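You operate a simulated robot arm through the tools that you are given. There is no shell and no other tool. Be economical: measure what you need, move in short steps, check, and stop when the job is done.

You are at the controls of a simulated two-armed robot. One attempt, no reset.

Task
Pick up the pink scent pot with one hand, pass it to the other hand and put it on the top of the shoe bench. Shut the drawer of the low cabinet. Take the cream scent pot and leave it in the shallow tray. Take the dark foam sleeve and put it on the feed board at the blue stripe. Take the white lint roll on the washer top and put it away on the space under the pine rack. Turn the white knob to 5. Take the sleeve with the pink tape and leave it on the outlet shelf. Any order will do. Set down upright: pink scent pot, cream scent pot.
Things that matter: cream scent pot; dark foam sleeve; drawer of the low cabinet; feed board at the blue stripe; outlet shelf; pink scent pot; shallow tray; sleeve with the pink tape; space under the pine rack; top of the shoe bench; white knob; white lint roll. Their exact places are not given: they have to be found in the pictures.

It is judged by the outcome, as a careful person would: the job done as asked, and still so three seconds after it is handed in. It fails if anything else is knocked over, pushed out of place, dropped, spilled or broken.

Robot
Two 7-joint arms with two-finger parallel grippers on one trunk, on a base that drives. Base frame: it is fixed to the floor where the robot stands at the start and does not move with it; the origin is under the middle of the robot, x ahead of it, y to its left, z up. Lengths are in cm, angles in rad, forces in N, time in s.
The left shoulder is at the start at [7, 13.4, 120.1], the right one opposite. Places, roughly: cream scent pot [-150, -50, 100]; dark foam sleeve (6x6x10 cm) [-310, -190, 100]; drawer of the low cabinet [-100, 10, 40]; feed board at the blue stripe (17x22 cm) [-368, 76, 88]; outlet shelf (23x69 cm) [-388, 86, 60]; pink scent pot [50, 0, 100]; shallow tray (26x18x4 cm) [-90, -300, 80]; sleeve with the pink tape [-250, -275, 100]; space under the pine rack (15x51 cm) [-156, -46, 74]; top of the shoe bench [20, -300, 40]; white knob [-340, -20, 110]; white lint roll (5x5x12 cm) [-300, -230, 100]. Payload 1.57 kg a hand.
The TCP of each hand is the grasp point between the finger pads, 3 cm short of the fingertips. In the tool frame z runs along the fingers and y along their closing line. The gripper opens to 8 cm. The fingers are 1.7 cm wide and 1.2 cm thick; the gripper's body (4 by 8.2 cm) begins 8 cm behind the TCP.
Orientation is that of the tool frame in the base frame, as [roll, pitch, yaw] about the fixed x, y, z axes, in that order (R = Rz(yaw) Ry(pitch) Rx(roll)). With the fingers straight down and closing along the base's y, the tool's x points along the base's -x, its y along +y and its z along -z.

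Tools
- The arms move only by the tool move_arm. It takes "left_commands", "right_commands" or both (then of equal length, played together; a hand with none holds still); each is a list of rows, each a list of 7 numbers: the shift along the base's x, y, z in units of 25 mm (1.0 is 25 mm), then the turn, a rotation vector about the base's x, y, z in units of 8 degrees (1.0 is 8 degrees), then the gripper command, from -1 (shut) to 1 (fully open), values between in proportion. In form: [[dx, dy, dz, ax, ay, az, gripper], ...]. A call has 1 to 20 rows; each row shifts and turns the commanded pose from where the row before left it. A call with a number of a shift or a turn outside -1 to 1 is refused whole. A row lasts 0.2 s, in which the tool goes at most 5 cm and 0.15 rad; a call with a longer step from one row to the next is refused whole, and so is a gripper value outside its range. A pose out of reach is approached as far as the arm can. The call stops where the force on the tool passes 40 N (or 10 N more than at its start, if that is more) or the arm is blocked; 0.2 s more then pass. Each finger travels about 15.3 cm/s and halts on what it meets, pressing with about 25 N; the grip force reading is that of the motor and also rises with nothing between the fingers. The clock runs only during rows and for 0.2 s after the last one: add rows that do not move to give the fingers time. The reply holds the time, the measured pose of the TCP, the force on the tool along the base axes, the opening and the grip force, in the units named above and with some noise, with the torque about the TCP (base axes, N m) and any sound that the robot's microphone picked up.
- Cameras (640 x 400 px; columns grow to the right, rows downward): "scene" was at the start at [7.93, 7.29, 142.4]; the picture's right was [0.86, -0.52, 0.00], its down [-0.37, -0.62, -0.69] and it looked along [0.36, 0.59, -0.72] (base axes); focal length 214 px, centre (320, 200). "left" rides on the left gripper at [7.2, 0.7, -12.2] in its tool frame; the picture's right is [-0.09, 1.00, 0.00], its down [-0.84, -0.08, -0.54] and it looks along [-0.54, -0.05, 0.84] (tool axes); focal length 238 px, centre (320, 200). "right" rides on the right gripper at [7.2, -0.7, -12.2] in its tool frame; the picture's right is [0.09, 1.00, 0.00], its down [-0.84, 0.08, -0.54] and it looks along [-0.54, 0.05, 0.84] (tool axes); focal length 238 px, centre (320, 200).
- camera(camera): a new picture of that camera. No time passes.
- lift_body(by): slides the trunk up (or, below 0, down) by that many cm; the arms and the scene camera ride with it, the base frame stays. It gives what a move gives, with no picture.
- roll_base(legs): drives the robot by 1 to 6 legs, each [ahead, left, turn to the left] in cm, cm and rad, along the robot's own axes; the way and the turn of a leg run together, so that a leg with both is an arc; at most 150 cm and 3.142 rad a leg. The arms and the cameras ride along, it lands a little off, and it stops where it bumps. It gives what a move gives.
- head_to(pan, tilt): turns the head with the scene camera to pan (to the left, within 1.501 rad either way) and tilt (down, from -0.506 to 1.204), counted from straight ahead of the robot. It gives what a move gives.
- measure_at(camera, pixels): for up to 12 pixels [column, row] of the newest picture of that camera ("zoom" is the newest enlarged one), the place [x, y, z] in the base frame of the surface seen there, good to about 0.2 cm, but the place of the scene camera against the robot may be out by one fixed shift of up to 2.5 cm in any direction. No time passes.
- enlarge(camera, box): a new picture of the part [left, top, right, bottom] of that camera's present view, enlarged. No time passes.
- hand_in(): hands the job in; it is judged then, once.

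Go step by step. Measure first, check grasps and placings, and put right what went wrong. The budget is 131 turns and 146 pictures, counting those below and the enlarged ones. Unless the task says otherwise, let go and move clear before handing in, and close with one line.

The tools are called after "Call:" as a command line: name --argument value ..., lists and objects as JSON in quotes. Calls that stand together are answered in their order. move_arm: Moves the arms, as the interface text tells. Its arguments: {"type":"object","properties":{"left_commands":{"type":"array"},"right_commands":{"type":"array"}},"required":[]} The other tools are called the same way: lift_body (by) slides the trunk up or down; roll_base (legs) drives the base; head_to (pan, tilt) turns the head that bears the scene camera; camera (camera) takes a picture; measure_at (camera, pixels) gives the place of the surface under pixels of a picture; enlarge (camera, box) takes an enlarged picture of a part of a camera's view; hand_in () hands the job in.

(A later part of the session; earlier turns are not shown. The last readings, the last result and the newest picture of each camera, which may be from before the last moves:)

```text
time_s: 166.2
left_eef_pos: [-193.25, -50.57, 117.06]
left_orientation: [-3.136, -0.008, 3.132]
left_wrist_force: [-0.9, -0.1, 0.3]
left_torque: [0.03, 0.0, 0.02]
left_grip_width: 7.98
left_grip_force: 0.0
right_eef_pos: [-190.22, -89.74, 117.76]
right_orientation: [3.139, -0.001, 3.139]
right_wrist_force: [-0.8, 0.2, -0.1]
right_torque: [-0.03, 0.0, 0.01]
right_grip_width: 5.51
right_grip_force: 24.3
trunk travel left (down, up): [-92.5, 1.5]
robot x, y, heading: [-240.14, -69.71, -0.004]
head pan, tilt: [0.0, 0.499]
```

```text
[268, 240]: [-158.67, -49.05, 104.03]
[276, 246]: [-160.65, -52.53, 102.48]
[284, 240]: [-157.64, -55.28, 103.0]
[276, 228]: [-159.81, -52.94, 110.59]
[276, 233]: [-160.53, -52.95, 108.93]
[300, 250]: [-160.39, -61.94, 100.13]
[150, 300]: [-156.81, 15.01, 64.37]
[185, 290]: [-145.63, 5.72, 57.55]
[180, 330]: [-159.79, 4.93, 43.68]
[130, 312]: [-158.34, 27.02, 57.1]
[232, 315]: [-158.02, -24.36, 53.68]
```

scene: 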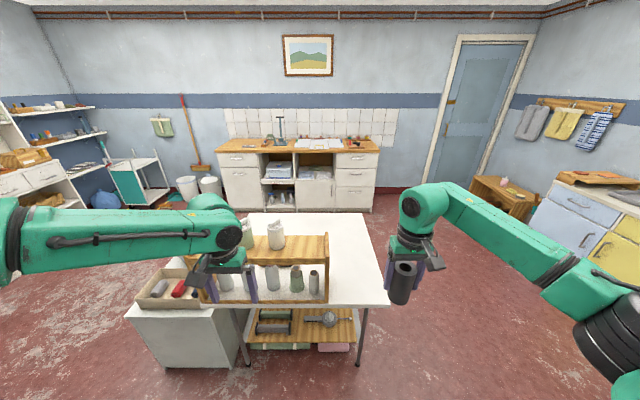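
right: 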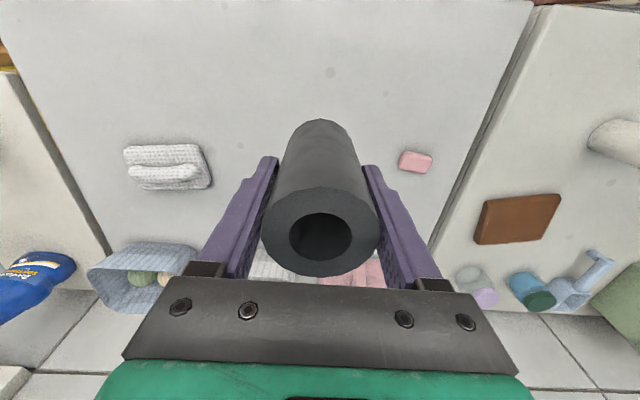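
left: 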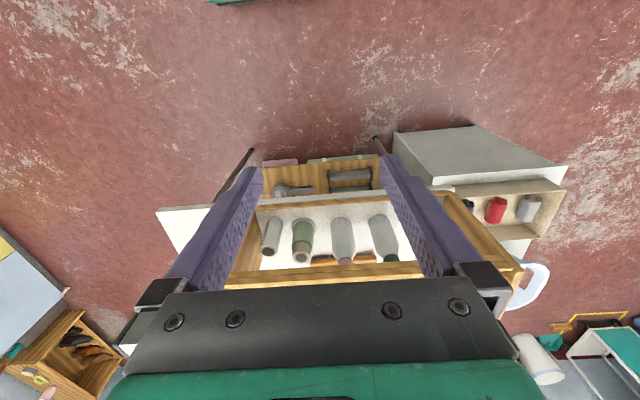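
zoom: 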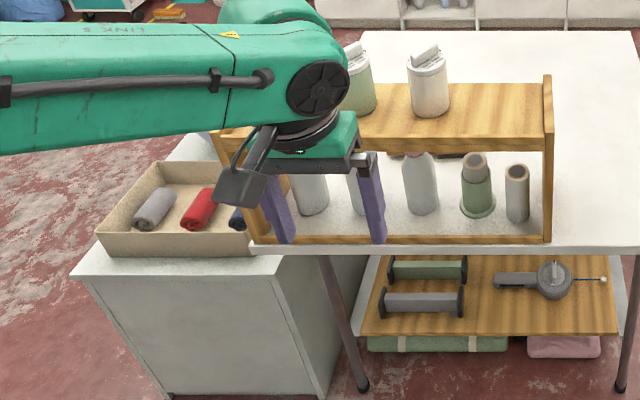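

Cream pot centre about (-156.8, -52.2) on the board at z≈98.9. Drive forward 22 cm with the hand 2 cm higher and look down.

Call:
move_arm --left_commands '[[0, -0.2, 0.5, 0, 0, 0, 1], [0, -0.2, 0.4, 0, 0, 0, 1]]'

Call:
roll_base --legs '[[22, 0, 0]]'

Call:
camera --camera "left"

```text
time_s: 166.8
left_eef_pos: [-193.31, -51.74, 119.3]
left_orientation: [-3.136, -0.004, 3.135]
left_wrist_force: [-0.4, 0.1, -0.2]
left_torque: [-0.03, -0.02, -0.06]
left_grip_width: 7.99
left_grip_force: 0.0
right_eef_pos: [-190.37, -89.79, 117.87]
right_orientation: [3.138, -0.001, 3.139]
right_wrist_force: [-0.2, 0.0, -0.5]
right_torque: [-0.02, 0.01, 0.0]
right_grip_width: 5.5
right_grip_force: 24.6
trunk travel left (down, up): [-92.5, 1.5]
robot x, y, heading: [-240.21, -70.11, 0.002]
head pan, tilt: [0.0, 0.499]
```

```text
time_s: 168.5
left_eef_pos: [-171.92, -51.65, 119.44]
left_orientation: [-3.136, -0.001, 3.136]
left_wrist_force: [-0.7, -0.2, 0.6]
left_torque: [0.01, -0.04, 0.02]
left_grip_width: 8.02
left_grip_force: 0.1
right_eef_pos: [-168.89, -89.64, 117.95]
right_orientation: [3.14, 0.001, 3.138]
right_wrist_force: [-0.1, -0.3, -0.5]
right_torque: [0.03, -0.02, -0.02]
right_grip_width: 5.51
right_grip_force: 24.9
trunk travel left (down, up): [-92.5, 1.5]
robot x, y, heading: [-218.69, -70.32, -0.001]
head pan, tilt: [0.0, 0.499]
```

```text
50 pictures are left
```

left: 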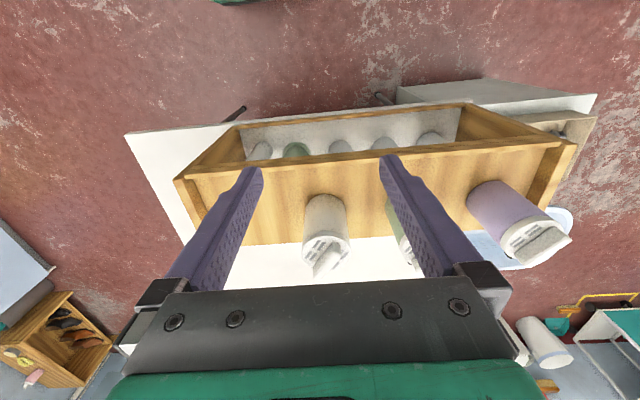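

Cream pot at (325,225), centred. Measure lid/body edges and the green neighbour.

Call:
measure_at --camera "left" --pixels '[[306, 215], [345, 215], [326, 197], [320, 240], [304, 235], [348, 240], [310, 205], [340, 203], [390, 205], [388, 222], [280, 210]]'

Call:
enlarge --camera "left" --box '[270, 170, 450, 290]'

```text
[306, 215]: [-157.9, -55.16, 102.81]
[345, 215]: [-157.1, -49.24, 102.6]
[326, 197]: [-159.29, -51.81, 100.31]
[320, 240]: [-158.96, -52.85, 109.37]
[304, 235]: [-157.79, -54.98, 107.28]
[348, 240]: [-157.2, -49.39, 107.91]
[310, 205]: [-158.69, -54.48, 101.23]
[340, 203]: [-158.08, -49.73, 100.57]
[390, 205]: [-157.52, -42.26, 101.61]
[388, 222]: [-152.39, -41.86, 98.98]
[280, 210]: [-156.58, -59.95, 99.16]
```

```text
3.33 times, centred on (360, 230) of left
```

zoom: 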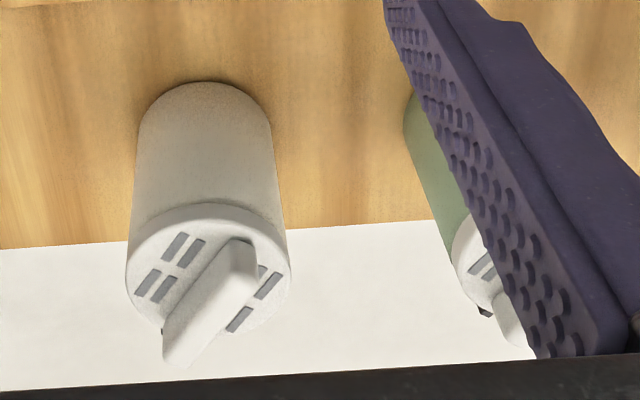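

Cream centre (-156.3, -52.15), board 99.05. Drive 7 cm closer and move the hand over it.

Call:
roll_base --legs '[[7, 0, 0]]'

Call:
move_arm --left_commands '[[0.72, -0.04, 0, 0, 0, 0, 1], [0.72, -0.04, 0, 0, 0, 0, 1], [0.72, -0.04, 0, 0, 0, 0, 1], [0.72, -0.04, 0, 0, 0, 0, 1], [0.72, -0.04, 0, 0, 0, 0, 1], [0, 0, 0, 0, 0, 0, 1]]'

Call:
camera --camera "left"

```text
time_s: 169.5
left_eef_pos: [-165.29, -51.48, 119.75]
left_orientation: [-3.137, 0.002, 3.134]
left_wrist_force: [-0.4, 0.3, 0.9]
left_torque: [0.03, -0.1, 0.02]
left_grip_width: 8.01
left_grip_force: 0.1
right_eef_pos: [-162.19, -89.63, 118.23]
right_orientation: [3.139, 0.009, 3.138]
right_wrist_force: [-0.3, -0.3, 1.2]
right_torque: [0.01, -0.09, 0.04]
right_grip_width: 5.5
right_grip_force: 25.4
trunk travel left (down, up): [-92.5, 1.5]
robot x, y, heading: [-211.33, -70.62, -0.003]
head pan, tilt: [0.0, 0.499]
```

```text
time_s: 170.9
left_eef_pos: [-156.7, -51.29, 119.51]
left_orientation: [-3.135, -0.002, 3.135]
left_wrist_force: [0.2, 1.2, -0.3]
left_torque: [-0.01, -0.01, 0.02]
left_grip_width: 7.97
left_grip_force: 0.0
left hand out of reach, approached as far as the arm can: row 5
right_eef_pos: [-161.52, -89.63, 117.88]
right_orientation: [3.141, 0.001, 3.137]
right_wrist_force: [-0.9, -0.8, -0.5]
right_torque: [0.01, -0.04, 0.0]
right_grip_width: 5.5
right_grip_force: 25.1
trunk travel left (down, up): [-92.5, 1.5]
robot x, y, heading: [-211.52, -70.47, -0.001]
head pan, tilt: [0.0, 0.499]
```

```text
48 pictures are left
```

left: 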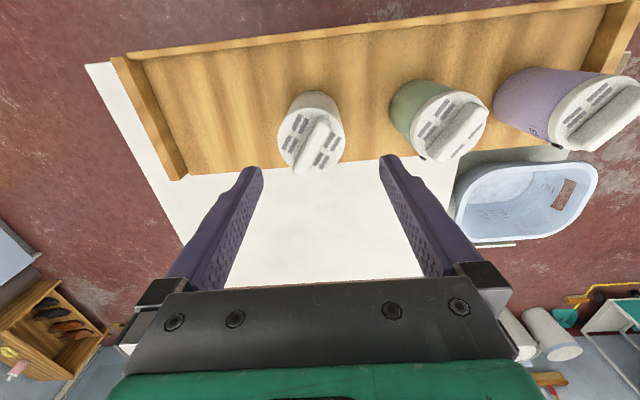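

Measure the lid from above for the final alignment.

Call:
measure_at --camera "left" --pixels '[[280, 135], [342, 132], [300, 165], [318, 110], [310, 95], [312, 140], [424, 150]]'

```text
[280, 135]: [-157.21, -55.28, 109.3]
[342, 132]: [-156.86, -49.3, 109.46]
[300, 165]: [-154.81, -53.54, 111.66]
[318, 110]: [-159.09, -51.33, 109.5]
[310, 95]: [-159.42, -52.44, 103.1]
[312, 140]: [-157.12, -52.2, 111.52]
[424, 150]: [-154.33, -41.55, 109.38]
```

Centre (-156.4, -52.2). Shift -0.9 in y while descending, grip and lift.

Call:
move_arm --left_commands '[[0.05, -0.36, -0.5, 0, 0, 0, 1], [0.07, 0, -0.9, 0, 0, 0, 1], [0, 0, -0.9, 0, 0, 0, 1], [0, 0, -0.9, 0, 0, 0, 1], [0, 0, -0.9, 0, 0, 0, 1], [0, 0, -0.9, 0, 0, 0, 1], [0, 0, -0.68, 0, 0, 0, 1], [0, 0, 0, 0, 0, 0, 1], [0, 0, 0, 0, 0, 0, -1], [0, 0, 0, 0, 0, 0, -1], [0, 0, 0, 0, 0, 0, -1]]'

Call:
camera --camera "left"

```text
time_s: 173.3
left_eef_pos: [-160.39, -50.43, 106.76]
left_orientation: [-3.135, -0.006, 3.136]
left_wrist_force: [-0.5, -0.2, -0.6]
left_torque: [-0.01, -0.01, 0.01]
left_grip_width: 0.0
left_grip_force: 21.8
left hand out of reach, approached as far as the arm can: row 1, 2, 3, 4, 5, 6, 7
right_eef_pos: [-161.56, -89.6, 117.84]
right_orientation: [3.14, 0.0, 3.137]
right_wrist_force: [0.1, -0.2, -0.5]
right_torque: [-0.04, 0.01, 0.0]
right_grip_width: 5.49
right_grip_force: 25.0
trunk travel left (down, up): [-92.5, 1.5]
robot x, y, heading: [-211.24, -70.84, -0.003]
head pan, tilt: [0.0, 0.499]
```

```text
47 pictures are left
```

left: 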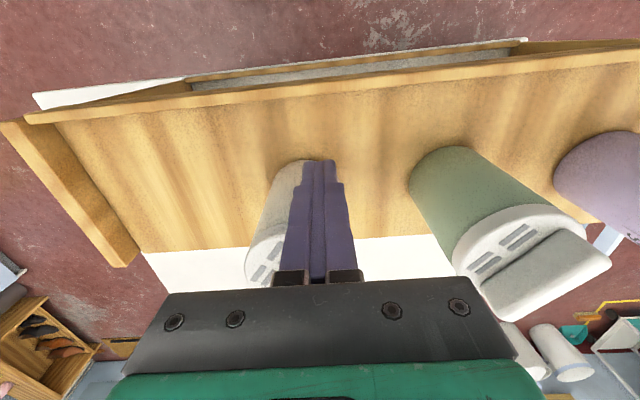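

The arm ran out of reach and closed short of the pot; the pot still stands. Rise, back off, and use the 40° sloped grasp that reaches further.

Call:
move_arm --left_commands '[[0, 0, 0.8, 0, 0, 0, -1], [0, 0, 0.9, 0, 0, 0, -1], [0, 0, 0.9, 0, 0, 0, -1], [0, 0, 0.6, 0, 0, 0, -1], [-0.9, -0.35, 0, 0, 0, 0, -1], [-0.9, -0.35, 0, 0, 0, 0, -1]]'

Call:
roll_base --legs '[[-9, 0, 0]]'

Call:
move_arm --left_commands '[[0, 0, 0, 0, -0.893, 0, 1], [0, 0, 0, 0, -0.893, 0, 1], [0, 0, -0.1, 0, -0.893, 0, 1], [0, 0, -0.3, 0, -0.893, 0, 1], [0, 0, -0.3, 0, -0.893, 0, 1], [0, 0, -0.3, 0, -0.893, 0, 1], [0, 0, -0.3, 0, -0.893, 0, 1], [0, 0, 0, 0, 0, 0, 1]]'

Call:
camera --camera "left"

```text
time_s: 174.7
left_eef_pos: [-164.67, -52.23, 114.82]
left_orientation: [-3.136, -0.001, 3.136]
left_wrist_force: [0.5, 0.8, 0.8]
left_torque: [0.01, -0.02, -0.02]
left_grip_width: 0.0
left_grip_force: 21.5
right_eef_pos: [-161.6, -89.74, 117.78]
right_orientation: [3.14, 0.002, 3.138]
right_wrist_force: [0.6, 0.5, 0.4]
right_torque: [0.01, -0.01, -0.01]
right_grip_width: 5.52
right_grip_force: 24.8
trunk travel left (down, up): [-92.5, 1.5]
robot x, y, heading: [-211.75, -70.0, -0.001]
head pan, tilt: [0.0, 0.499]
```

```text
time_s: 175.8
left_eef_pos: [-172.73, -52.2, 114.42]
left_orientation: [-3.135, -0.01, 3.132]
left_wrist_force: [0.7, -0.5, 0.0]
left_torque: [0.02, 0.04, -0.01]
left_grip_width: 0.0
left_grip_force: 21.8
right_eef_pos: [-169.56, -89.68, 117.52]
right_orientation: [3.138, -0.007, 3.137]
right_wrist_force: [0.3, -0.5, 0.8]
right_torque: [0.02, 0.06, 0.02]
right_grip_width: 5.51
right_grip_force: 25.2
trunk travel left (down, up): [-92.5, 1.5]
robot x, y, heading: [-220.06, -70.27, -0.003]
head pan, tilt: [0.0, 0.499]
```

```text
time_s: 177.6
left_eef_pos: [-173.38, -52.19, 111.44]
left_orientation: [3.139, 0.867, 3.13]
left_wrist_force: [-0.1, -0.3, -0.6]
left_torque: [0.01, -0.02, 0.03]
left_grip_width: 8.0
left_grip_force: 0.0
right_eef_pos: [-170.3, -89.69, 117.84]
right_orientation: [3.138, 0.0, 3.136]
right_wrist_force: [0.7, -0.1, 0.0]
right_torque: [0.0, 0.02, -0.02]
right_grip_width: 5.52
right_grip_force: 24.8
trunk travel left (down, up): [-92.5, 1.5]
robot x, y, heading: [-220.13, -70.4, 0.0]
head pan, tilt: [0.0, 0.499]
```

```text
46 pictures are left
```

left: 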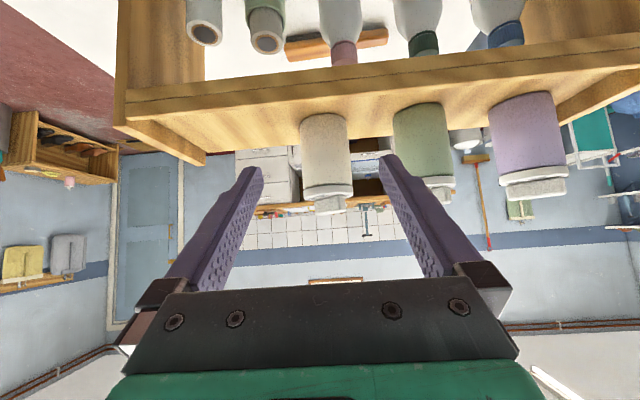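

Pot is ahead, centred near col 326. Measure.

Call:
measure_at --camera "left" --pixels '[[304, 150], [326, 150], [348, 150], [326, 118], [326, 175], [396, 140], [330, 105]]'

```text
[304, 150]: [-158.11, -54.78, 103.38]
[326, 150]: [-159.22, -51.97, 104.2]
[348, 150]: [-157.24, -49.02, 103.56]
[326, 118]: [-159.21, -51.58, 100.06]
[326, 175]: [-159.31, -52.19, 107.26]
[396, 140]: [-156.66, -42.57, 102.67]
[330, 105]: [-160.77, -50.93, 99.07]
```

Centre (-156.1, -52.0). Advance, grip and lift.

Call:
move_arm --left_commands '[[0.97, 0.02, 0, 0, 0, 0, 1], [0.97, 0.02, 0, 0, 0, 0, 1], [0.97, 0.02, 0, 0, 0, 0, 1], [0.88, 0, -0.72, 0, 0, 0, 1], [0.88, 0, -0.72, 0, 0, 0, 1], [0.88, 0, -0.72, 0, 0, 0, 1], [0.88, 0, -0.72, 0, 0, 0, 1], [0, 0, 0, 0, 0, 0, 1]]'

Call:
camera --camera "left"

```text
time_s: 179.4
left_eef_pos: [-159.61, -50.32, 107.2]
left_orientation: [3.137, 0.867, 3.128]
left_wrist_force: [0.3, -0.8, -0.4]
left_torque: [-0.01, 0.01, 0.01]
left_grip_width: 7.98
left_grip_force: 0.0
left hand out of reach, approached as far as the arm can: row 6, 7
right_eef_pos: [-170.28, -89.86, 117.67]
right_orientation: [3.139, 0.0, 3.137]
right_wrist_force: [0.4, 0.0, 0.6]
right_torque: [0.0, -0.01, 0.01]
right_grip_width: 5.49
right_grip_force: 25.6
trunk travel left (down, up): [-92.5, 1.5]
robot x, y, heading: [-220.09, -70.2, -0.001]
head pan, tilt: [0.0, 0.499]
```

```text
45 pictures are left
```

left: 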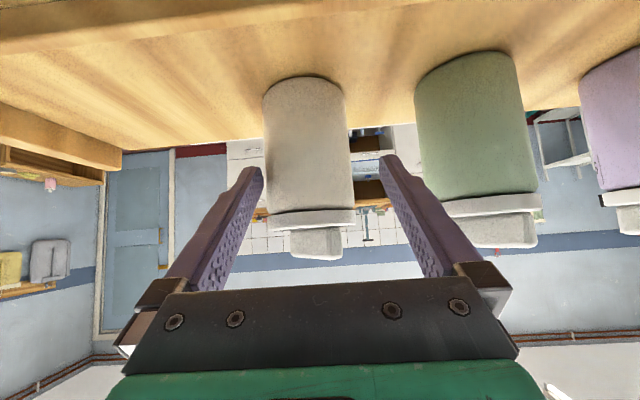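

Short by 2.5 cm again; back up, drive 7 cm closer, and go in again.

Call:
move_arm --left_commands '[[-0.8, 0, 0.7, 0, 0, 0, 1], [-0.9, 0, 0.7, 0, 0, 0, 1], [-0.9, -0.34, 0.2, 0, 0, 0, 1], [-0.9, -0.35, 0, 0, 0, 0, 1], [0, 0, 0, 0, 0, 0, 1]]'

Call:
roll_base --legs '[[7, 0, 0]]'

Call:
camera --camera "left"

Call:
measure_at --camera "left" --pixels '[[310, 140], [326, 140], [340, 140], [326, 100], [326, 165]]'

```text
time_s: 180.6
left_eef_pos: [-168.43, -52.17, 111.26]
left_orientation: [3.138, 0.868, 3.13]
left_wrist_force: [0.1, 0.8, -0.6]
left_torque: [0.01, 0.02, 0.0]
left_grip_width: 7.99
left_grip_force: 0.0
right_eef_pos: [-170.49, -89.74, 117.76]
right_orientation: [3.14, -0.001, 3.136]
right_wrist_force: [-0.6, 0.5, -0.1]
right_torque: [0.01, 0.03, 0.0]
right_grip_width: 5.5
right_grip_force: 24.7
trunk travel left (down, up): [-92.5, 1.5]
robot x, y, heading: [-220.0, -70.3, 0.0]
head pan, tilt: [0.0, 0.499]
```

```text
time_s: 181.6
left_eef_pos: [-162.22, -51.99, 111.68]
left_orientation: [3.137, 0.876, 3.129]
left_wrist_force: [0.1, 0.1, -0.1]
left_torque: [0.02, 0.03, 0.0]
left_grip_width: 8.01
left_grip_force: 0.1
right_eef_pos: [-164.27, -89.81, 118.11]
right_orientation: [3.141, 0.01, 3.14]
right_wrist_force: [-0.3, 1.1, 0.4]
right_torque: [-0.01, -0.07, 0.03]
right_grip_width: 5.51
right_grip_force: 24.8
trunk travel left (down, up): [-92.5, 1.5]
robot x, y, heading: [-213.38, -69.99, -0.003]
head pan, tilt: [0.0, 0.499]
```

```text
44 pictures are left
```

left: 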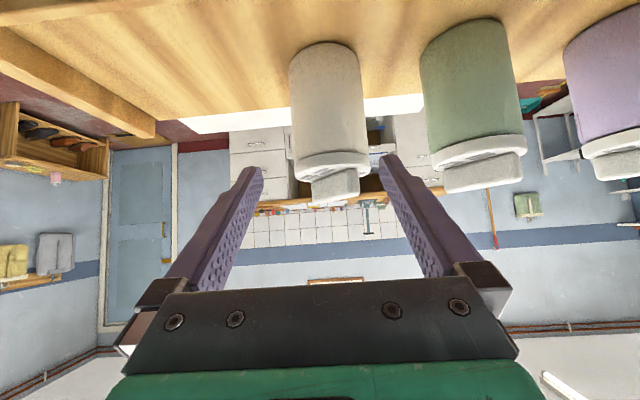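

```text
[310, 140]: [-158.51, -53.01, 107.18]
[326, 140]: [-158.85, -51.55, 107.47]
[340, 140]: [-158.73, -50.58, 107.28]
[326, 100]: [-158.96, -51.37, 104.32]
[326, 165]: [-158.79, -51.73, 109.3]
```

Centre now about (-155.8, -51.9) against TCP (-162.2, -52.0). Come down and in, then check before closing.

Call:
move_arm --left_commands '[[0, 0.02, -0.6, 0, 0, 0, 1], [0, 0, -0.6, 0, 0, 0, 1], [0.53, 0, -0.445, 0, 0, 0, 1], [0.53, 0, -0.445, 0, 0, 0, 1], [0.53, 0, -0.445, 0, 0, 0, 1], [0.53, 0, -0.445, 0, 0, 0, 1], [0, 0, 0, 0, 0, 0, 1]]'

Call:
camera --camera "left"

```text
time_s: 183.2
left_eef_pos: [-156.75, -51.29, 105.15]
left_orientation: [3.138, 0.869, 3.129]
left_wrist_force: [-0.8, -0.5, -0.3]
left_torque: [-0.02, 0.01, -0.02]
left_grip_width: 8.01
left_grip_force: 0.1
left hand out of reach, approached as far as the arm can: row 6
right_eef_pos: [-163.29, -89.72, 117.73]
right_orientation: [3.139, -0.002, 3.138]
right_wrist_force: [0.0, -0.5, 0.2]
right_torque: [-0.01, -0.01, 0.0]
right_grip_width: 5.48
right_grip_force: 25.6
trunk travel left (down, up): [-92.5, 1.5]
robot x, y, heading: [-213.35, -70.35, -0.001]
head pan, tilt: [0.0, 0.499]
```

```text
43 pictures are left
```

left: 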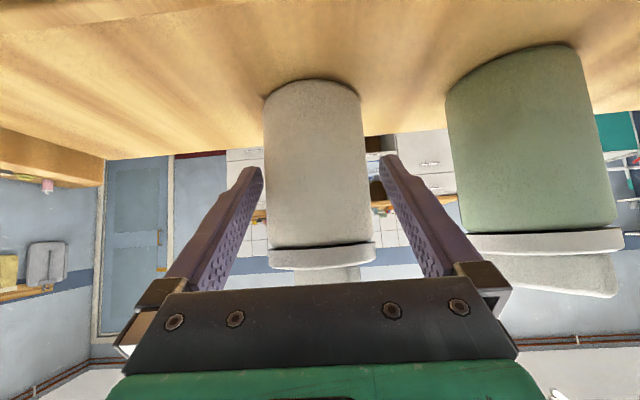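

The pot is between the fingers. Nudge -0.3 in y, close and lift.

Call:
move_arm --left_commands '[[0, -0.1, 0, 0, 0, 0, 1], [0, 0, 0, 0, 0, 0, -1], [0, 0, 0, 0, 0, 0, -1], [0, 0, 0, 0, 0, 0, -1], [0, 0, 0.4, 0, 0, 0, -1], [-0.1, 0, 0.8, 0, 0, 0, -1], [-0.2, 0, 0.8, 0, 0, 0, -1], [-0.4, 0, 0.8, 0, 0, 0, -1]]'

Call:
camera --camera "left"

```text
time_s: 185.0
left_eef_pos: [-158.64, -51.65, 112.34]
left_orientation: [3.136, 0.87, 3.13]
left_wrist_force: [-0.7, 1.1, -1.4]
left_torque: [0.02, 0.03, 0.02]
left_grip_width: 6.45
left_grip_force: 24.8
right_eef_pos: [-163.41, -89.69, 117.78]
right_orientation: [3.139, 0.003, 3.138]
right_wrist_force: [0.4, 0.6, -0.8]
right_torque: [-0.03, -0.05, -0.03]
right_grip_width: 5.48
right_grip_force: 25.2
trunk travel left (down, up): [-92.5, 1.5]
robot x, y, heading: [-213.02, -69.9, 0.0]
head pan, tilt: [0.0, 0.499]
```

```text
42 pictures are left
```

left: 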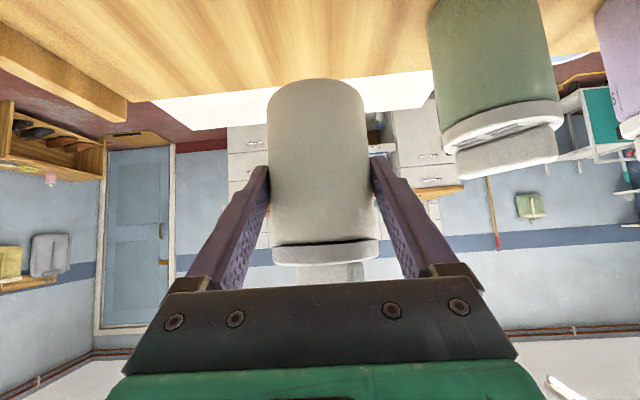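

Cream pot held (6.45 cm). Drive back, turn to -y, and strafe to in front of the tray cabinet.

Call:
roll_base --legs '[[-25, 0, 0], [0, 0, -1.571], [115, 0, 0], [0, 146, 0]]'

Call:
head_to --pan 0.0 --tilt 0.5

Call:
camera --camera "scene"

```text
time_s: 202.9
left_eef_pos: [-72.29, -236.46, 112.38]
left_orientation: [3.136, 0.867, 1.583]
left_wrist_force: [0.1, 1.5, -0.9]
left_torque: [-0.01, -0.01, -0.02]
left_grip_width: 6.4
left_grip_force: 25.3
right_eef_pos: [-110.4, -232.73, 117.74]
right_orientation: [3.139, 0.001, 1.591]
right_wrist_force: [0.2, 0.9, -0.8]
right_torque: [0.0, -0.02, -0.06]
right_grip_width: 5.49
right_grip_force: 24.9
trunk travel left (down, up): [-92.5, 1.5]
robot x, y, heading: [-91.94, -182.51, -1.548]
head pan, tilt: [0.0, 0.499]
```

```text
time_s: 203.6
left_eef_pos: [-72.2, -236.59, 112.22]
left_orientation: [3.136, 0.867, 1.581]
left_wrist_force: [-1.3, 0.1, -1.5]
left_torque: [-0.02, -0.02, 0.02]
left_grip_width: 6.42
left_grip_force: 25.2
right_eef_pos: [-110.49, -232.63, 117.84]
right_orientation: [3.14, -0.001, 1.593]
right_wrist_force: [0.0, 0.0, -0.4]
right_torque: [0.02, 0.02, 0.0]
right_grip_width: 5.5
right_grip_force: 25.1
trunk travel left (down, up): [-92.5, 1.5]
robot x, y, heading: [-91.83, -182.43, -1.548]
head pan, tilt: [0.0, 0.499]
```

```text
41 pictures are left
```

scene: 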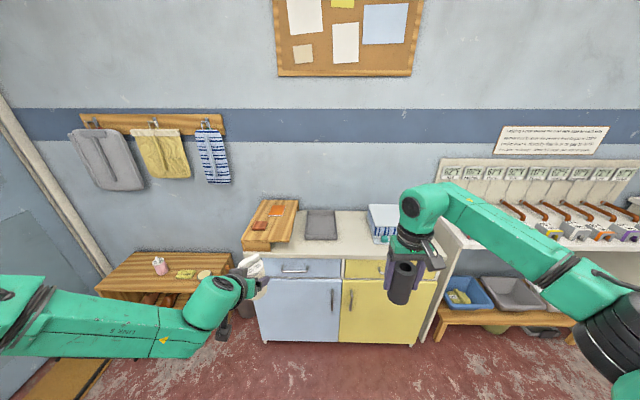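

Grey tray at (321,225). Measure its corners and zoom on it and on the sign.

Call:
measure_at --camera "scene" --pixels '[[308, 211], [335, 211], [337, 238], [305, 238], [321, 225], [270, 215], [300, 250], [375, 225], [380, 205], [290, 210]]'

Call:
enlarge --camera "scene" --box '[230, 190, 410, 290]'

Call:
enlarge --camera "scene" --box '[430, 120, 640, 250]'

```text
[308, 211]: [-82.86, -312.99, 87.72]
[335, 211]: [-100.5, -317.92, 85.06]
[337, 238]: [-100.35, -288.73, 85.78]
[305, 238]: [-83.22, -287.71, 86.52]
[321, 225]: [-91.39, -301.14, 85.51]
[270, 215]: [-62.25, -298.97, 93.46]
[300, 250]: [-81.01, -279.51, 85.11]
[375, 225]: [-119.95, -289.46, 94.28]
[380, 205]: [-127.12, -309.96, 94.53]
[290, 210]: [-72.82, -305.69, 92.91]
```

```text
3.56 times, centred on (320, 240) of scene
```

zoom: 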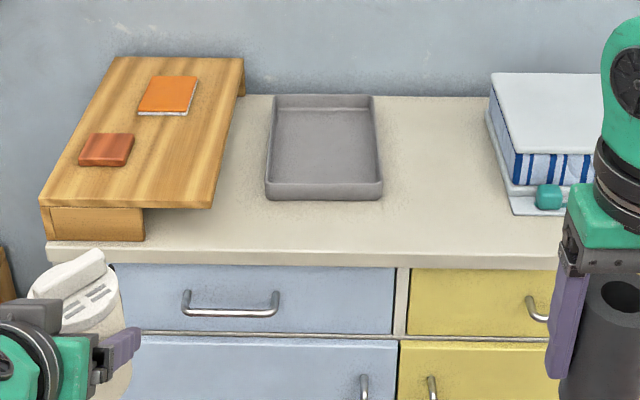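

```text
3.05 times, centred on (535, 185) of scene
```

zoom: 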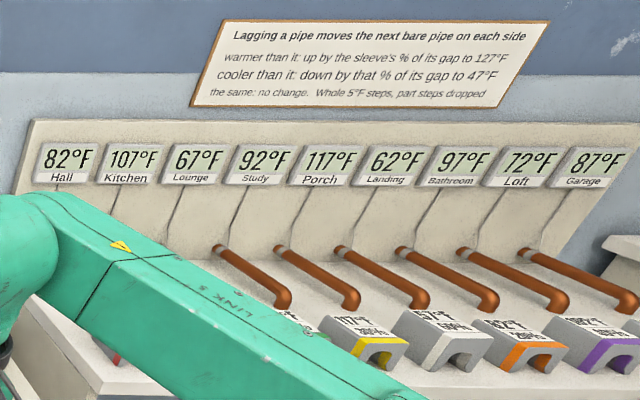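

Tray spans x -83..-100, y -288..-315, floor ≈84.3. Pull the right hand in and up, align the base, approach and lower the trunk.

Call:
move_arm --right_commands '[[0, 0.9, 0.3, 0, 0, 0, -1], [0, 0.9, 0.3, 0, 0, 0, -1], [0, 0.9, 0.3, 0, 0, 0, -1], [0, 0.9, 0.3, 0, 0, 0, -1], [0, 0.9, 0.3, 0, 0, 0, -1], [0, 0.9, 0.3, 0, 0, 0, -1]]'

Call:
roll_base --legs '[[0, -19, -0.023], [47, 0, 0]]'

Call:
lift_body --by -14

Call:
camera --camera "scene"

Call:
camera --camera "left"

```text
time_s: 204.9
left_eef_pos: [-72.18, -236.44, 112.34]
left_orientation: [3.138, 0.871, 1.582]
left_wrist_force: [0.3, 0.1, -1.1]
left_torque: [0.05, -0.02, -0.01]
left_grip_width: 6.42
left_grip_force: 24.9
right_eef_pos: [-110.36, -218.9, 122.26]
right_orientation: [3.141, 0.003, 1.591]
right_wrist_force: [0.0, 1.2, 0.2]
right_torque: [-0.01, 0.01, 0.03]
right_grip_width: 5.5
right_grip_force: 25.0
trunk travel left (down, up): [-92.5, 1.5]
robot x, y, heading: [-92.21, -182.25, -1.551]
head pan, tilt: [0.0, 0.499]
```

```text
time_s: 208.9
left_eef_pos: [-91.86, -283.02, 112.31]
left_orientation: [3.139, 0.87, 1.571]
left_wrist_force: [0.2, 1.2, -0.4]
left_torque: [0.01, 0.02, -0.02]
left_grip_width: 6.42
left_grip_force: 24.7
right_eef_pos: [-129.66, -265.07, 122.37]
right_orientation: [3.14, 0.002, 1.58]
right_wrist_force: [-0.1, 0.8, 0.4]
right_torque: [-0.03, 0.01, 0.01]
right_grip_width: 5.51
right_grip_force: 24.7
trunk travel left (down, up): [-92.5, 1.5]
robot x, y, heading: [-111.13, -229.36, -1.562]
head pan, tilt: [0.0, 0.499]
```

```text
time_s: 210.6
left_eef_pos: [-91.8, -283.24, 98.38]
left_orientation: [3.137, 0.866, 1.571]
left_wrist_force: [0.3, -0.2, -0.4]
left_torque: [0.0, 0.0, 0.0]
left_grip_width: 6.4
left_grip_force: 25.2
right_eef_pos: [-129.68, -265.33, 108.18]
right_orientation: [3.14, 0.0, 1.58]
right_wrist_force: [0.5, -1.0, -0.1]
right_torque: [0.0, -0.01, 0.01]
right_grip_width: 5.49
right_grip_force: 25.0
trunk travel left (down, up): [-78.5, 15.5]
robot x, y, heading: [-111.09, -228.63, -1.565]
head pan, tilt: [0.0, 0.499]
```

```text
38 pictures are left
```

scene: 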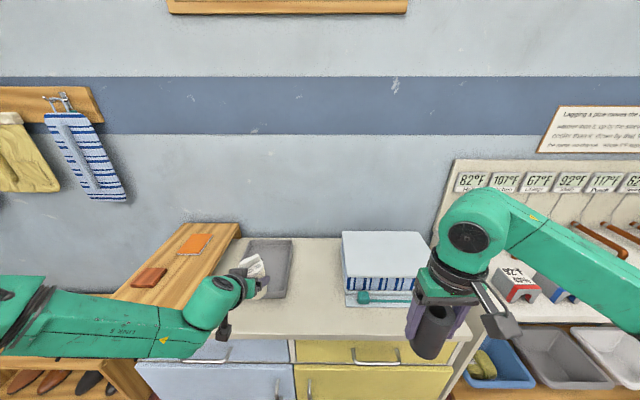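

```text
37 pictures are left
```

left: 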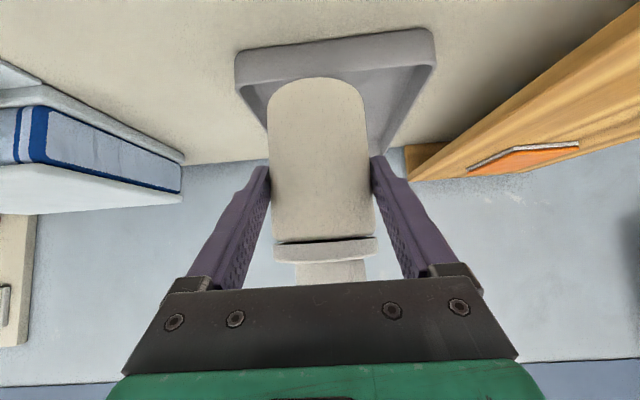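

Measure the tray and pot bottom with the left camera.

Call:
measure_at --camera "left" --pixels '[[242, 60], [430, 40], [335, 45], [390, 80], [250, 95], [385, 130], [320, 80], [318, 92], [330, 65], [420, 20]]'

```text
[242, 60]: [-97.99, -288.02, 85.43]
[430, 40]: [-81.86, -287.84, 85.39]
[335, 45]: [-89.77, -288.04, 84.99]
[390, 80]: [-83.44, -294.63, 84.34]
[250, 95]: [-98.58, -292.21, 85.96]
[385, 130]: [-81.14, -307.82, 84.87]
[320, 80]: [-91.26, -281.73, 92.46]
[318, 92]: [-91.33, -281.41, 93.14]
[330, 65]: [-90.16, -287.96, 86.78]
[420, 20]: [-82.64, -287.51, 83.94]
```

Floor 84.3, rim 86.8, pot bottom 92.3. Drive 8 cm in, then shift and lower the pot into the tray's front half.

Call:
roll_base --legs '[[8, 0, 0]]'

Call:
move_arm --left_commands '[[0.15, -0.2, 0, 0, 0, 0, -1], [0.15, -0.3, -0.3, 0, 0, 0, -1], [0.1, 0, -0.6, 0, 0, 0, -1], [0, 0, -0.6, 0, 0, 0, -1], [0, 0, -0.6, 0, 0, 0, -1], [0, 0, -0.6, 0, 0, 0, -1], [0, 0, -0.2, 0, 0, 0, -1], [0, 0, 0, 0, 0, 0, -1]]'

Call:
camera --camera "left"

```text
time_s: 211.6
left_eef_pos: [-91.69, -290.95, 98.43]
left_orientation: [3.14, 0.873, 1.572]
left_wrist_force: [0.9, 0.4, -0.2]
left_torque: [-0.03, 0.02, -0.03]
left_grip_width: 6.4
left_grip_force: 24.9
right_eef_pos: [-129.52, -273.04, 108.33]
right_orientation: [3.14, 0.003, 1.578]
right_wrist_force: [0.0, 0.5, -0.5]
right_torque: [-0.03, 0.01, 0.02]
right_grip_width: 5.48
right_grip_force: 25.2
trunk travel left (down, up): [-78.5, 15.5]
robot x, y, heading: [-110.67, -237.01, -1.563]
head pan, tilt: [0.0, 0.499]
```

```text
time_s: 213.4
left_eef_pos: [-90.74, -292.57, 90.92]
left_orientation: [3.139, 0.867, 1.569]
left_wrist_force: [0.2, 0.2, -1.1]
left_torque: [0.04, 0.03, 0.03]
left_grip_width: 6.4
left_grip_force: 25.1
right_eef_pos: [-129.63, -273.43, 108.31]
right_orientation: [3.139, 0.001, 1.578]
right_wrist_force: [0.0, 0.6, -0.5]
right_torque: [-0.01, 0.02, 0.04]
right_grip_width: 5.51
right_grip_force: 24.6
trunk travel left (down, up): [-78.5, 15.5]
robot x, y, heading: [-110.73, -236.68, -1.561]
head pan, tilt: [0.0, 0.499]
```

```text
36 pictures are left
```

left: 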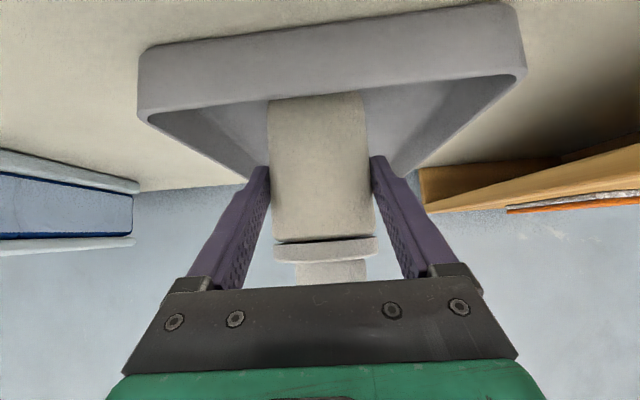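

Pot is inside the rim, about 0.5 cm above the floor. Lower in small steps.

Call:
move_arm --left_commands '[[0, 0, -0.08, 0, 0, 0, -1], [0, 0, -0.08, 0, 0, 0, -1], [0, 0, -0.06, 0, 0, 0, -1], [0, 0, 0, 0, 0, 0, -1]]'

```text
time_s: 214.4
left_eef_pos: [-90.71, -292.42, 90.68]
left_orientation: [3.137, 0.871, 1.57]
left_wrist_force: [-1.9, -1.7, 8.1]
left_torque: [-0.06, 0.06, 0.03]
left_grip_width: 6.39
left_grip_force: 25.1
right_eef_pos: [-129.7, -273.14, 108.32]
right_orientation: [3.138, 0.0, 1.579]
right_wrist_force: [0.3, 0.6, 0.2]
right_torque: [-0.01, 0.0, 0.0]
right_grip_width: 5.48
right_grip_force: 25.0
trunk travel left (down, up): [-78.5, 15.5]
robot x, y, heading: [-110.69, -236.76, -1.561]
head pan, tilt: [0.0, 0.499]
```

Contact. Open and withdraw along the tool axis.

Call:
move_arm --left_commands '[[0, 0, 0, 0, 0, 0, 0.9], [0, 0, 0, 0, 0, 0, 1], [0, 0, 0, 0, 0, 0, 1], [0, 0.4, 0.33, 0, 0, 0, 1], [0, 0.5, 0.42, 0, 0, 0, 1], [0, 0.6, 0.5, 0, 0, 0, 1], [0, 0.7, 0.6, 0, 0, 0, 1], [0, 0.7, 0.6, 0, 0, 0, 1], [0, 0.7, 0.6, 0, 0, 0, 1]]'

Call:
camera --camera "left"

```text
time_s: 216.4
left_eef_pos: [-90.61, -283.38, 98.28]
left_orientation: [3.137, 0.87, 1.57]
left_wrist_force: [-0.7, -0.2, -0.4]
left_torque: [0.01, 0.0, -0.01]
left_grip_width: 8.0
left_grip_force: 0.0
right_eef_pos: [-129.51, -273.19, 108.38]
right_orientation: [3.14, 0.001, 1.579]
right_wrist_force: [-0.6, -0.4, -0.3]
right_torque: [-0.01, 0.0, -0.01]
right_grip_width: 5.51
right_grip_force: 25.2
trunk travel left (down, up): [-78.5, 15.5]
robot x, y, heading: [-110.92, -236.95, -1.559]
head pan, tilt: [0.0, 0.499]
```

```text
35 pictures are left
```

left: 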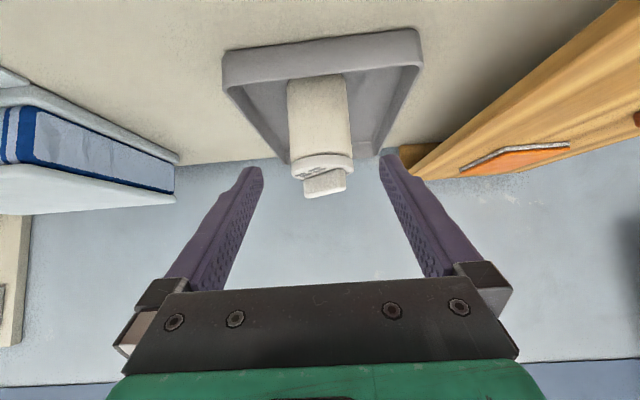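

Cream pot upright in the tray. Back off, raise the trunk and strafe to the pipe shelf for the pink-taped sleeve.

Call:
roll_base --legs '[[-45, 0, 0], [0, -130, 0]]'

Call:
lift_body --by 14

Call:
head_to --pan 0.0 --tilt 0.6

Call:
camera --camera "scene"

Call:
enlarge --camera "scene" --box '[160, 140, 480, 320]'

```text
time_s: 225.3
left_eef_pos: [-220.97, -240.62, 98.22]
left_orientation: [3.137, 0.868, 1.588]
left_wrist_force: [0.2, 0.3, 0.2]
left_torque: [0.02, 0.01, 0.01]
left_grip_width: 8.03
left_grip_force: 0.1
right_eef_pos: [-259.87, -230.99, 108.15]
right_orientation: [3.139, 0.0, 1.597]
right_wrist_force: [-0.4, 0.3, -0.2]
right_torque: [0.0, -0.01, -0.01]
right_grip_width: 5.51
right_grip_force: 25.3
trunk travel left (down, up): [-78.5, 15.5]
robot x, y, heading: [-241.47, -194.1, -1.544]
head pan, tilt: [0.0, 0.499]
```

```text
time_s: 227.0
left_eef_pos: [-220.87, -240.37, 112.29]
left_orientation: [3.14, 0.868, 1.589]
left_wrist_force: [0.4, -0.9, 0.1]
left_torque: [0.0, 0.01, 0.02]
left_grip_width: 7.97
left_grip_force: 0.1
right_eef_pos: [-260.0, -231.0, 122.2]
right_orientation: [3.14, 0.0, 1.596]
right_wrist_force: [0.1, 0.5, -0.4]
right_torque: [0.01, 0.0, 0.01]
right_grip_width: 5.49
right_grip_force: 24.6
trunk travel left (down, up): [-92.5, 1.5]
robot x, y, heading: [-241.97, -194.04, -1.544]
head pan, tilt: [0.0, 0.499]
```

```text
time_s: 227.7
left_eef_pos: [-221.0, -240.39, 112.27]
left_orientation: [3.14, 0.867, 1.588]
left_wrist_force: [-0.3, -1.1, -0.5]
left_torque: [0.02, -0.01, -0.01]
left_grip_width: 8.0
left_grip_force: 0.0
right_eef_pos: [-260.13, -230.89, 122.2]
right_orientation: [3.14, 0.001, 1.597]
right_wrist_force: [-0.3, -0.4, -0.3]
right_torque: [0.01, 0.04, 0.01]
right_grip_width: 5.51
right_grip_force: 24.1
trunk travel left (down, up): [-92.5, 1.5]
robot x, y, heading: [-242.18, -194.2, -1.543]
head pan, tilt: [0.0, 0.6]
```

```text
34 pictures are left
```

scene: 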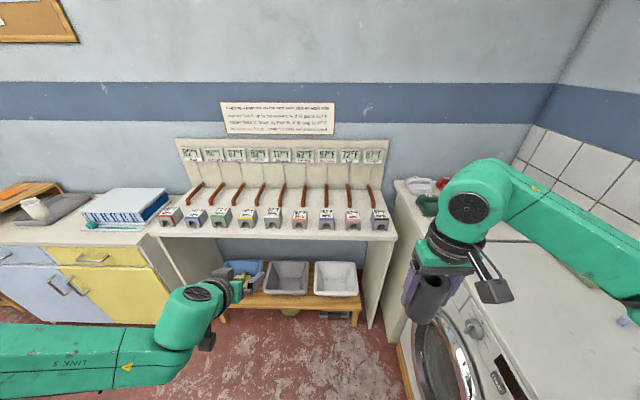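

```text
2.00 times, centred on (320, 230) of scene
```

zoom: 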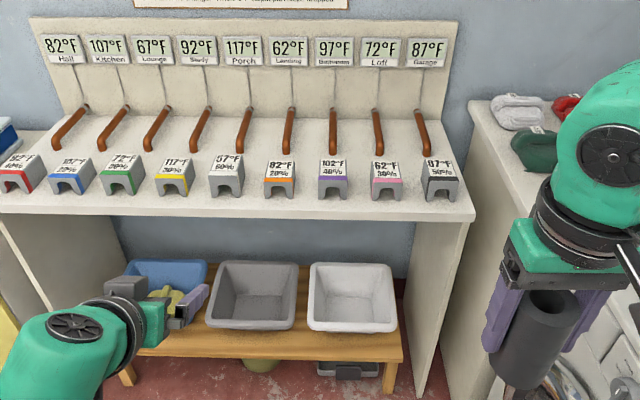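

Sleeves run red … purple (zoom 333), pink (zoom 386), black (440). Measure the pink sleeve and neighbours.

Call:
measure_at --camera "zoom" --pixels '[[373, 165], [400, 165], [386, 172], [386, 162], [376, 195], [399, 195], [347, 182], [427, 182], [386, 205], [378, 150], [380, 125], [387, 215]]'

Call:
enlarge --camera "scene" --box '[310, 180, 400, 240]'

```text
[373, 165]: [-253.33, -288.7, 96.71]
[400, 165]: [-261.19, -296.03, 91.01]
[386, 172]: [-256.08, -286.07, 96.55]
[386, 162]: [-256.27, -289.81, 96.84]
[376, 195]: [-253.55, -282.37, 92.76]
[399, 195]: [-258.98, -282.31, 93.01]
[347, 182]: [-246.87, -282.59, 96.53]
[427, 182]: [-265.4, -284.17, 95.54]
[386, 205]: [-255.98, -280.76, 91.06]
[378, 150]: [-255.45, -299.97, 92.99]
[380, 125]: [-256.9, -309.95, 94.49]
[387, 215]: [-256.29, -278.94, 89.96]
```

```text
6.67 times, centred on (355, 210) of scene
```

zoom: 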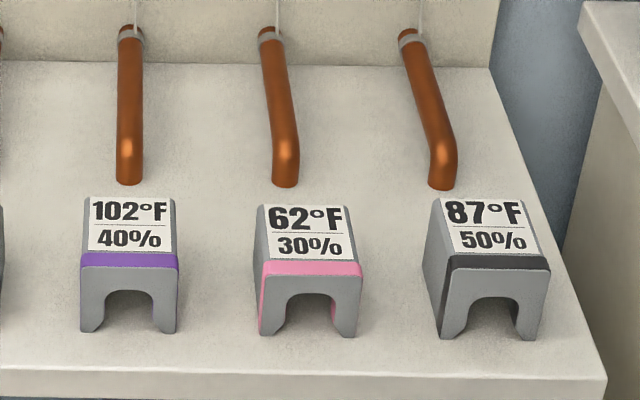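

Pink sleeve: x -253.4..-259.1, y -283..-292, top 95.4, shelf 89.8; 6 cm gaps each side. Turn the left tool vertical, move the right hand aside, then drive up.

Call:
move_arm --left_commands '[[0, 0, 0.3, 0.893, 0, 0, 1], [0, 0, 0.3, 0.893, 0, 0, 1], [0, 0, 0.3, 0.893, 0, 0, 1], [0, 0, 0.3, 0.893, 0, 0, 1], [0, 0, 0.3, 0.893, 0, 0, 1], [0, 0, 0.3, 0.893, 0, 0, 1], [0, 0, 0.3, 0.893, 0, 0, 1]]' --right_commands '[[-0.9, 0.5, 0, 0, 0, 0, -1], [-0.9, 0.5, 0, 0, 0, 0, -1], [-0.9, 0.5, 0, 0, 0, 0, -1], [-0.9, 0.5, 0, 0, 0, 0, -1], [-0.9, 0.5, 0, 0, 0, 0, -1], [-0.9, 0.5, 0, 0, 0, 0, -1], [-0.9, 0.5, 0, 0, 0, 0, -1]]'

Call:
roll_base --legs '[[0, 0, -0.027], [45, 0, 0]]'

Call:
camera --camera "left"

```text
time_s: 229.2
left_eef_pos: [-221.0, -240.34, 117.63]
left_orientation: [3.126, -0.005, 1.58]
left_wrist_force: [0.7, 0.5, 0.1]
left_torque: [0.01, -0.02, 0.03]
left_grip_width: 8.01
left_grip_force: 0.0
right_eef_pos: [-275.78, -222.17, 122.16]
right_orientation: [3.139, 0.001, 1.598]
right_wrist_force: [0.1, -0.1, 0.0]
right_torque: [0.0, -0.03, -0.02]
right_grip_width: 5.5
right_grip_force: 25.3
trunk travel left (down, up): [-92.5, 1.5]
robot x, y, heading: [-241.79, -194.26, -1.542]
head pan, tilt: [0.0, 0.6]
```

```text
time_s: 232.3
left_eef_pos: [-221.89, -286.21, 117.64]
left_orientation: [3.123, -0.001, 1.555]
left_wrist_force: [-0.1, -0.6, 0.2]
left_torque: [-0.02, -0.04, 0.0]
left_grip_width: 8.0
left_grip_force: 0.0
right_eef_pos: [-276.31, -266.39, 122.12]
right_orientation: [3.139, 0.001, 1.573]
right_wrist_force: [0.4, 0.0, 0.1]
right_torque: [-0.01, 0.01, -0.01]
right_grip_width: 5.49
right_grip_force: 25.1
trunk travel left (down, up): [-92.5, 1.5]
robot x, y, heading: [-241.78, -239.53, -1.571]
head pan, tilt: [0.0, 0.6]
```

```text
31 pictures are left
```

left: 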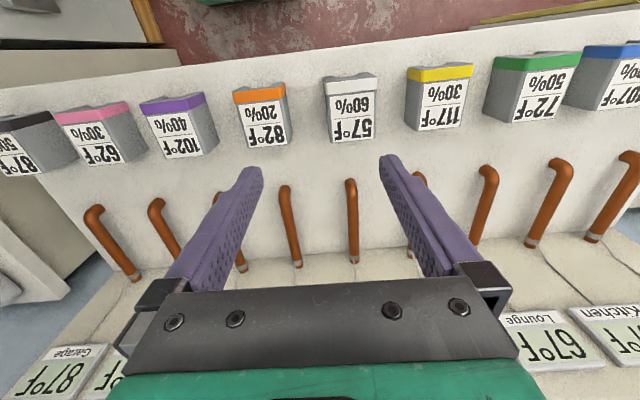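

Pink sleeve is at left-picture (98,138). Measure its top and its neighbours.

Call:
measure_at --camera "left" --pixels '[[62, 128], [128, 110], [75, 165], [122, 158], [100, 140], [143, 112], [148, 160], [70, 160], [140, 130], [90, 215], [158, 205]]'

```text
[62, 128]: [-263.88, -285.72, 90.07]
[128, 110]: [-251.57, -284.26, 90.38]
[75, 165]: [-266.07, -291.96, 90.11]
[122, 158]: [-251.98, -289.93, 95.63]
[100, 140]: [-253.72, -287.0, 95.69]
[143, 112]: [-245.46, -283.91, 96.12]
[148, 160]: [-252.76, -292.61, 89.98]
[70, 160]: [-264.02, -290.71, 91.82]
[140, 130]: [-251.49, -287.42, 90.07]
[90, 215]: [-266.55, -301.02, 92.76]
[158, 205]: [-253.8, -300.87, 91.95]
```

Zoom in on the left view to fix its edges exactly.

Call:
enlarge --camera "left" --box '[0, 80, 240, 230]'

```text
2.67 times, centred on (120, 155) of left
```

zoom: 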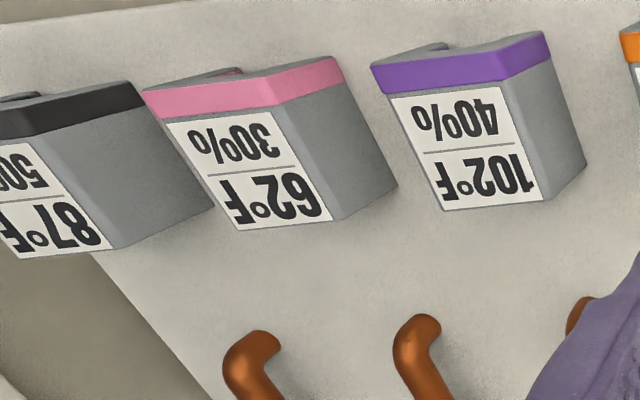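

Call:
measure_at --camera "zoom" --pixels '[[152, 118], [270, 98], [237, 225], [325, 217], [245, 160], [340, 212], [385, 95], [120, 243], [210, 200], [350, 110], [440, 205]]'

```text
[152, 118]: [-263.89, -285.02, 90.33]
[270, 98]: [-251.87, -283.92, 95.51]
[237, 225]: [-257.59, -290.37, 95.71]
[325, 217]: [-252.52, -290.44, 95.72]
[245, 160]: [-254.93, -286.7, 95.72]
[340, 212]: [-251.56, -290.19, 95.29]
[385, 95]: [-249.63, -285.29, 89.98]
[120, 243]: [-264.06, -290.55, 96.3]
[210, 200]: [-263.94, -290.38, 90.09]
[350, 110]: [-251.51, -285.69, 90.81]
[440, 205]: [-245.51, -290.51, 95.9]
```

Pink sleeve centre (-254.7, -286.9), 5.9 wide, top 95.7, gaps about 5.5 and 6 cm. Carry the left hand across above it.

Call:
move_arm --left_commands '[[-0.94, 0, 0, 0.05, 0, 0, 1], [-0.94, 0, 0, 0.05, 0, 0.05, 1], [-0.94, 0, 0, 0, 0, 0.05, 1], [-0.94, 0, 0, 0, 0, 0, 1], [-0.94, 0, 0, 0, 0, 0, 1], [-0.94, 0, 0, 0, 0, 0, 1], [-0.94, 0, 0, 0, 0, 0, 1], [-0.94, 0, 0, 0, 0, 0, 1], [-0.94, 0, 0, 0, 0, 0, 1], [-0.94, -0.05, 0, 0, 0, 0, 1], [-0.94, -0.05, 0, 0, 0, 0, 1], [-0.94, -0.05, 0, 0, 0, 0, 1], [-0.94, -0.05, 0, 0, 0, 0, 1], [-0.9, 0, 0, 0, 0, 0, 1], [0, 0, 0, 0, 0, 0, 1]]'

Call:
camera --camera "left"

```text
time_s: 235.6
left_eef_pos: [-237.7, -277.75, 119.81]
left_orientation: [3.126, -0.018, 1.573]
left_wrist_force: [0.0, -0.1, -0.2]
left_torque: [-0.01, -0.02, 0.0]
left_grip_width: 8.01
left_grip_force: 0.0
left hand out of reach, approached as far as the arm can: row 5, 6, 7, 8, 9, 10, 11, 12, 13, 14
right_eef_pos: [-276.26, -266.57, 122.17]
right_orientation: [3.14, 0.0, 1.572]
right_wrist_force: [-0.3, -0.2, 0.0]
right_torque: [-0.02, 0.0, -0.01]
right_grip_width: 5.48
right_grip_force: 25.4
trunk travel left (down, up): [-92.5, 1.5]
robot x, y, heading: [-241.88, -239.7, -1.565]
head pan, tilt: [0.0, 0.6]
```

```text
29 pictures are left
```

left: 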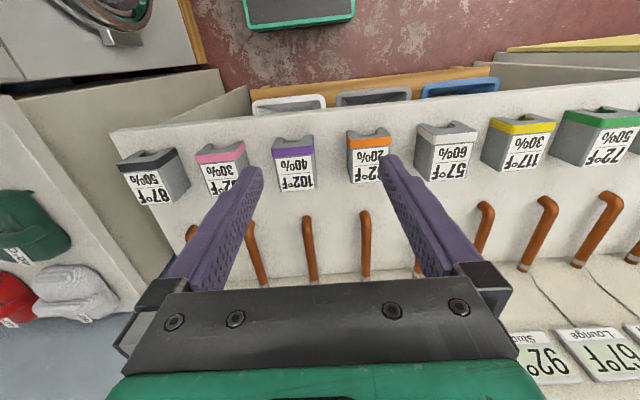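

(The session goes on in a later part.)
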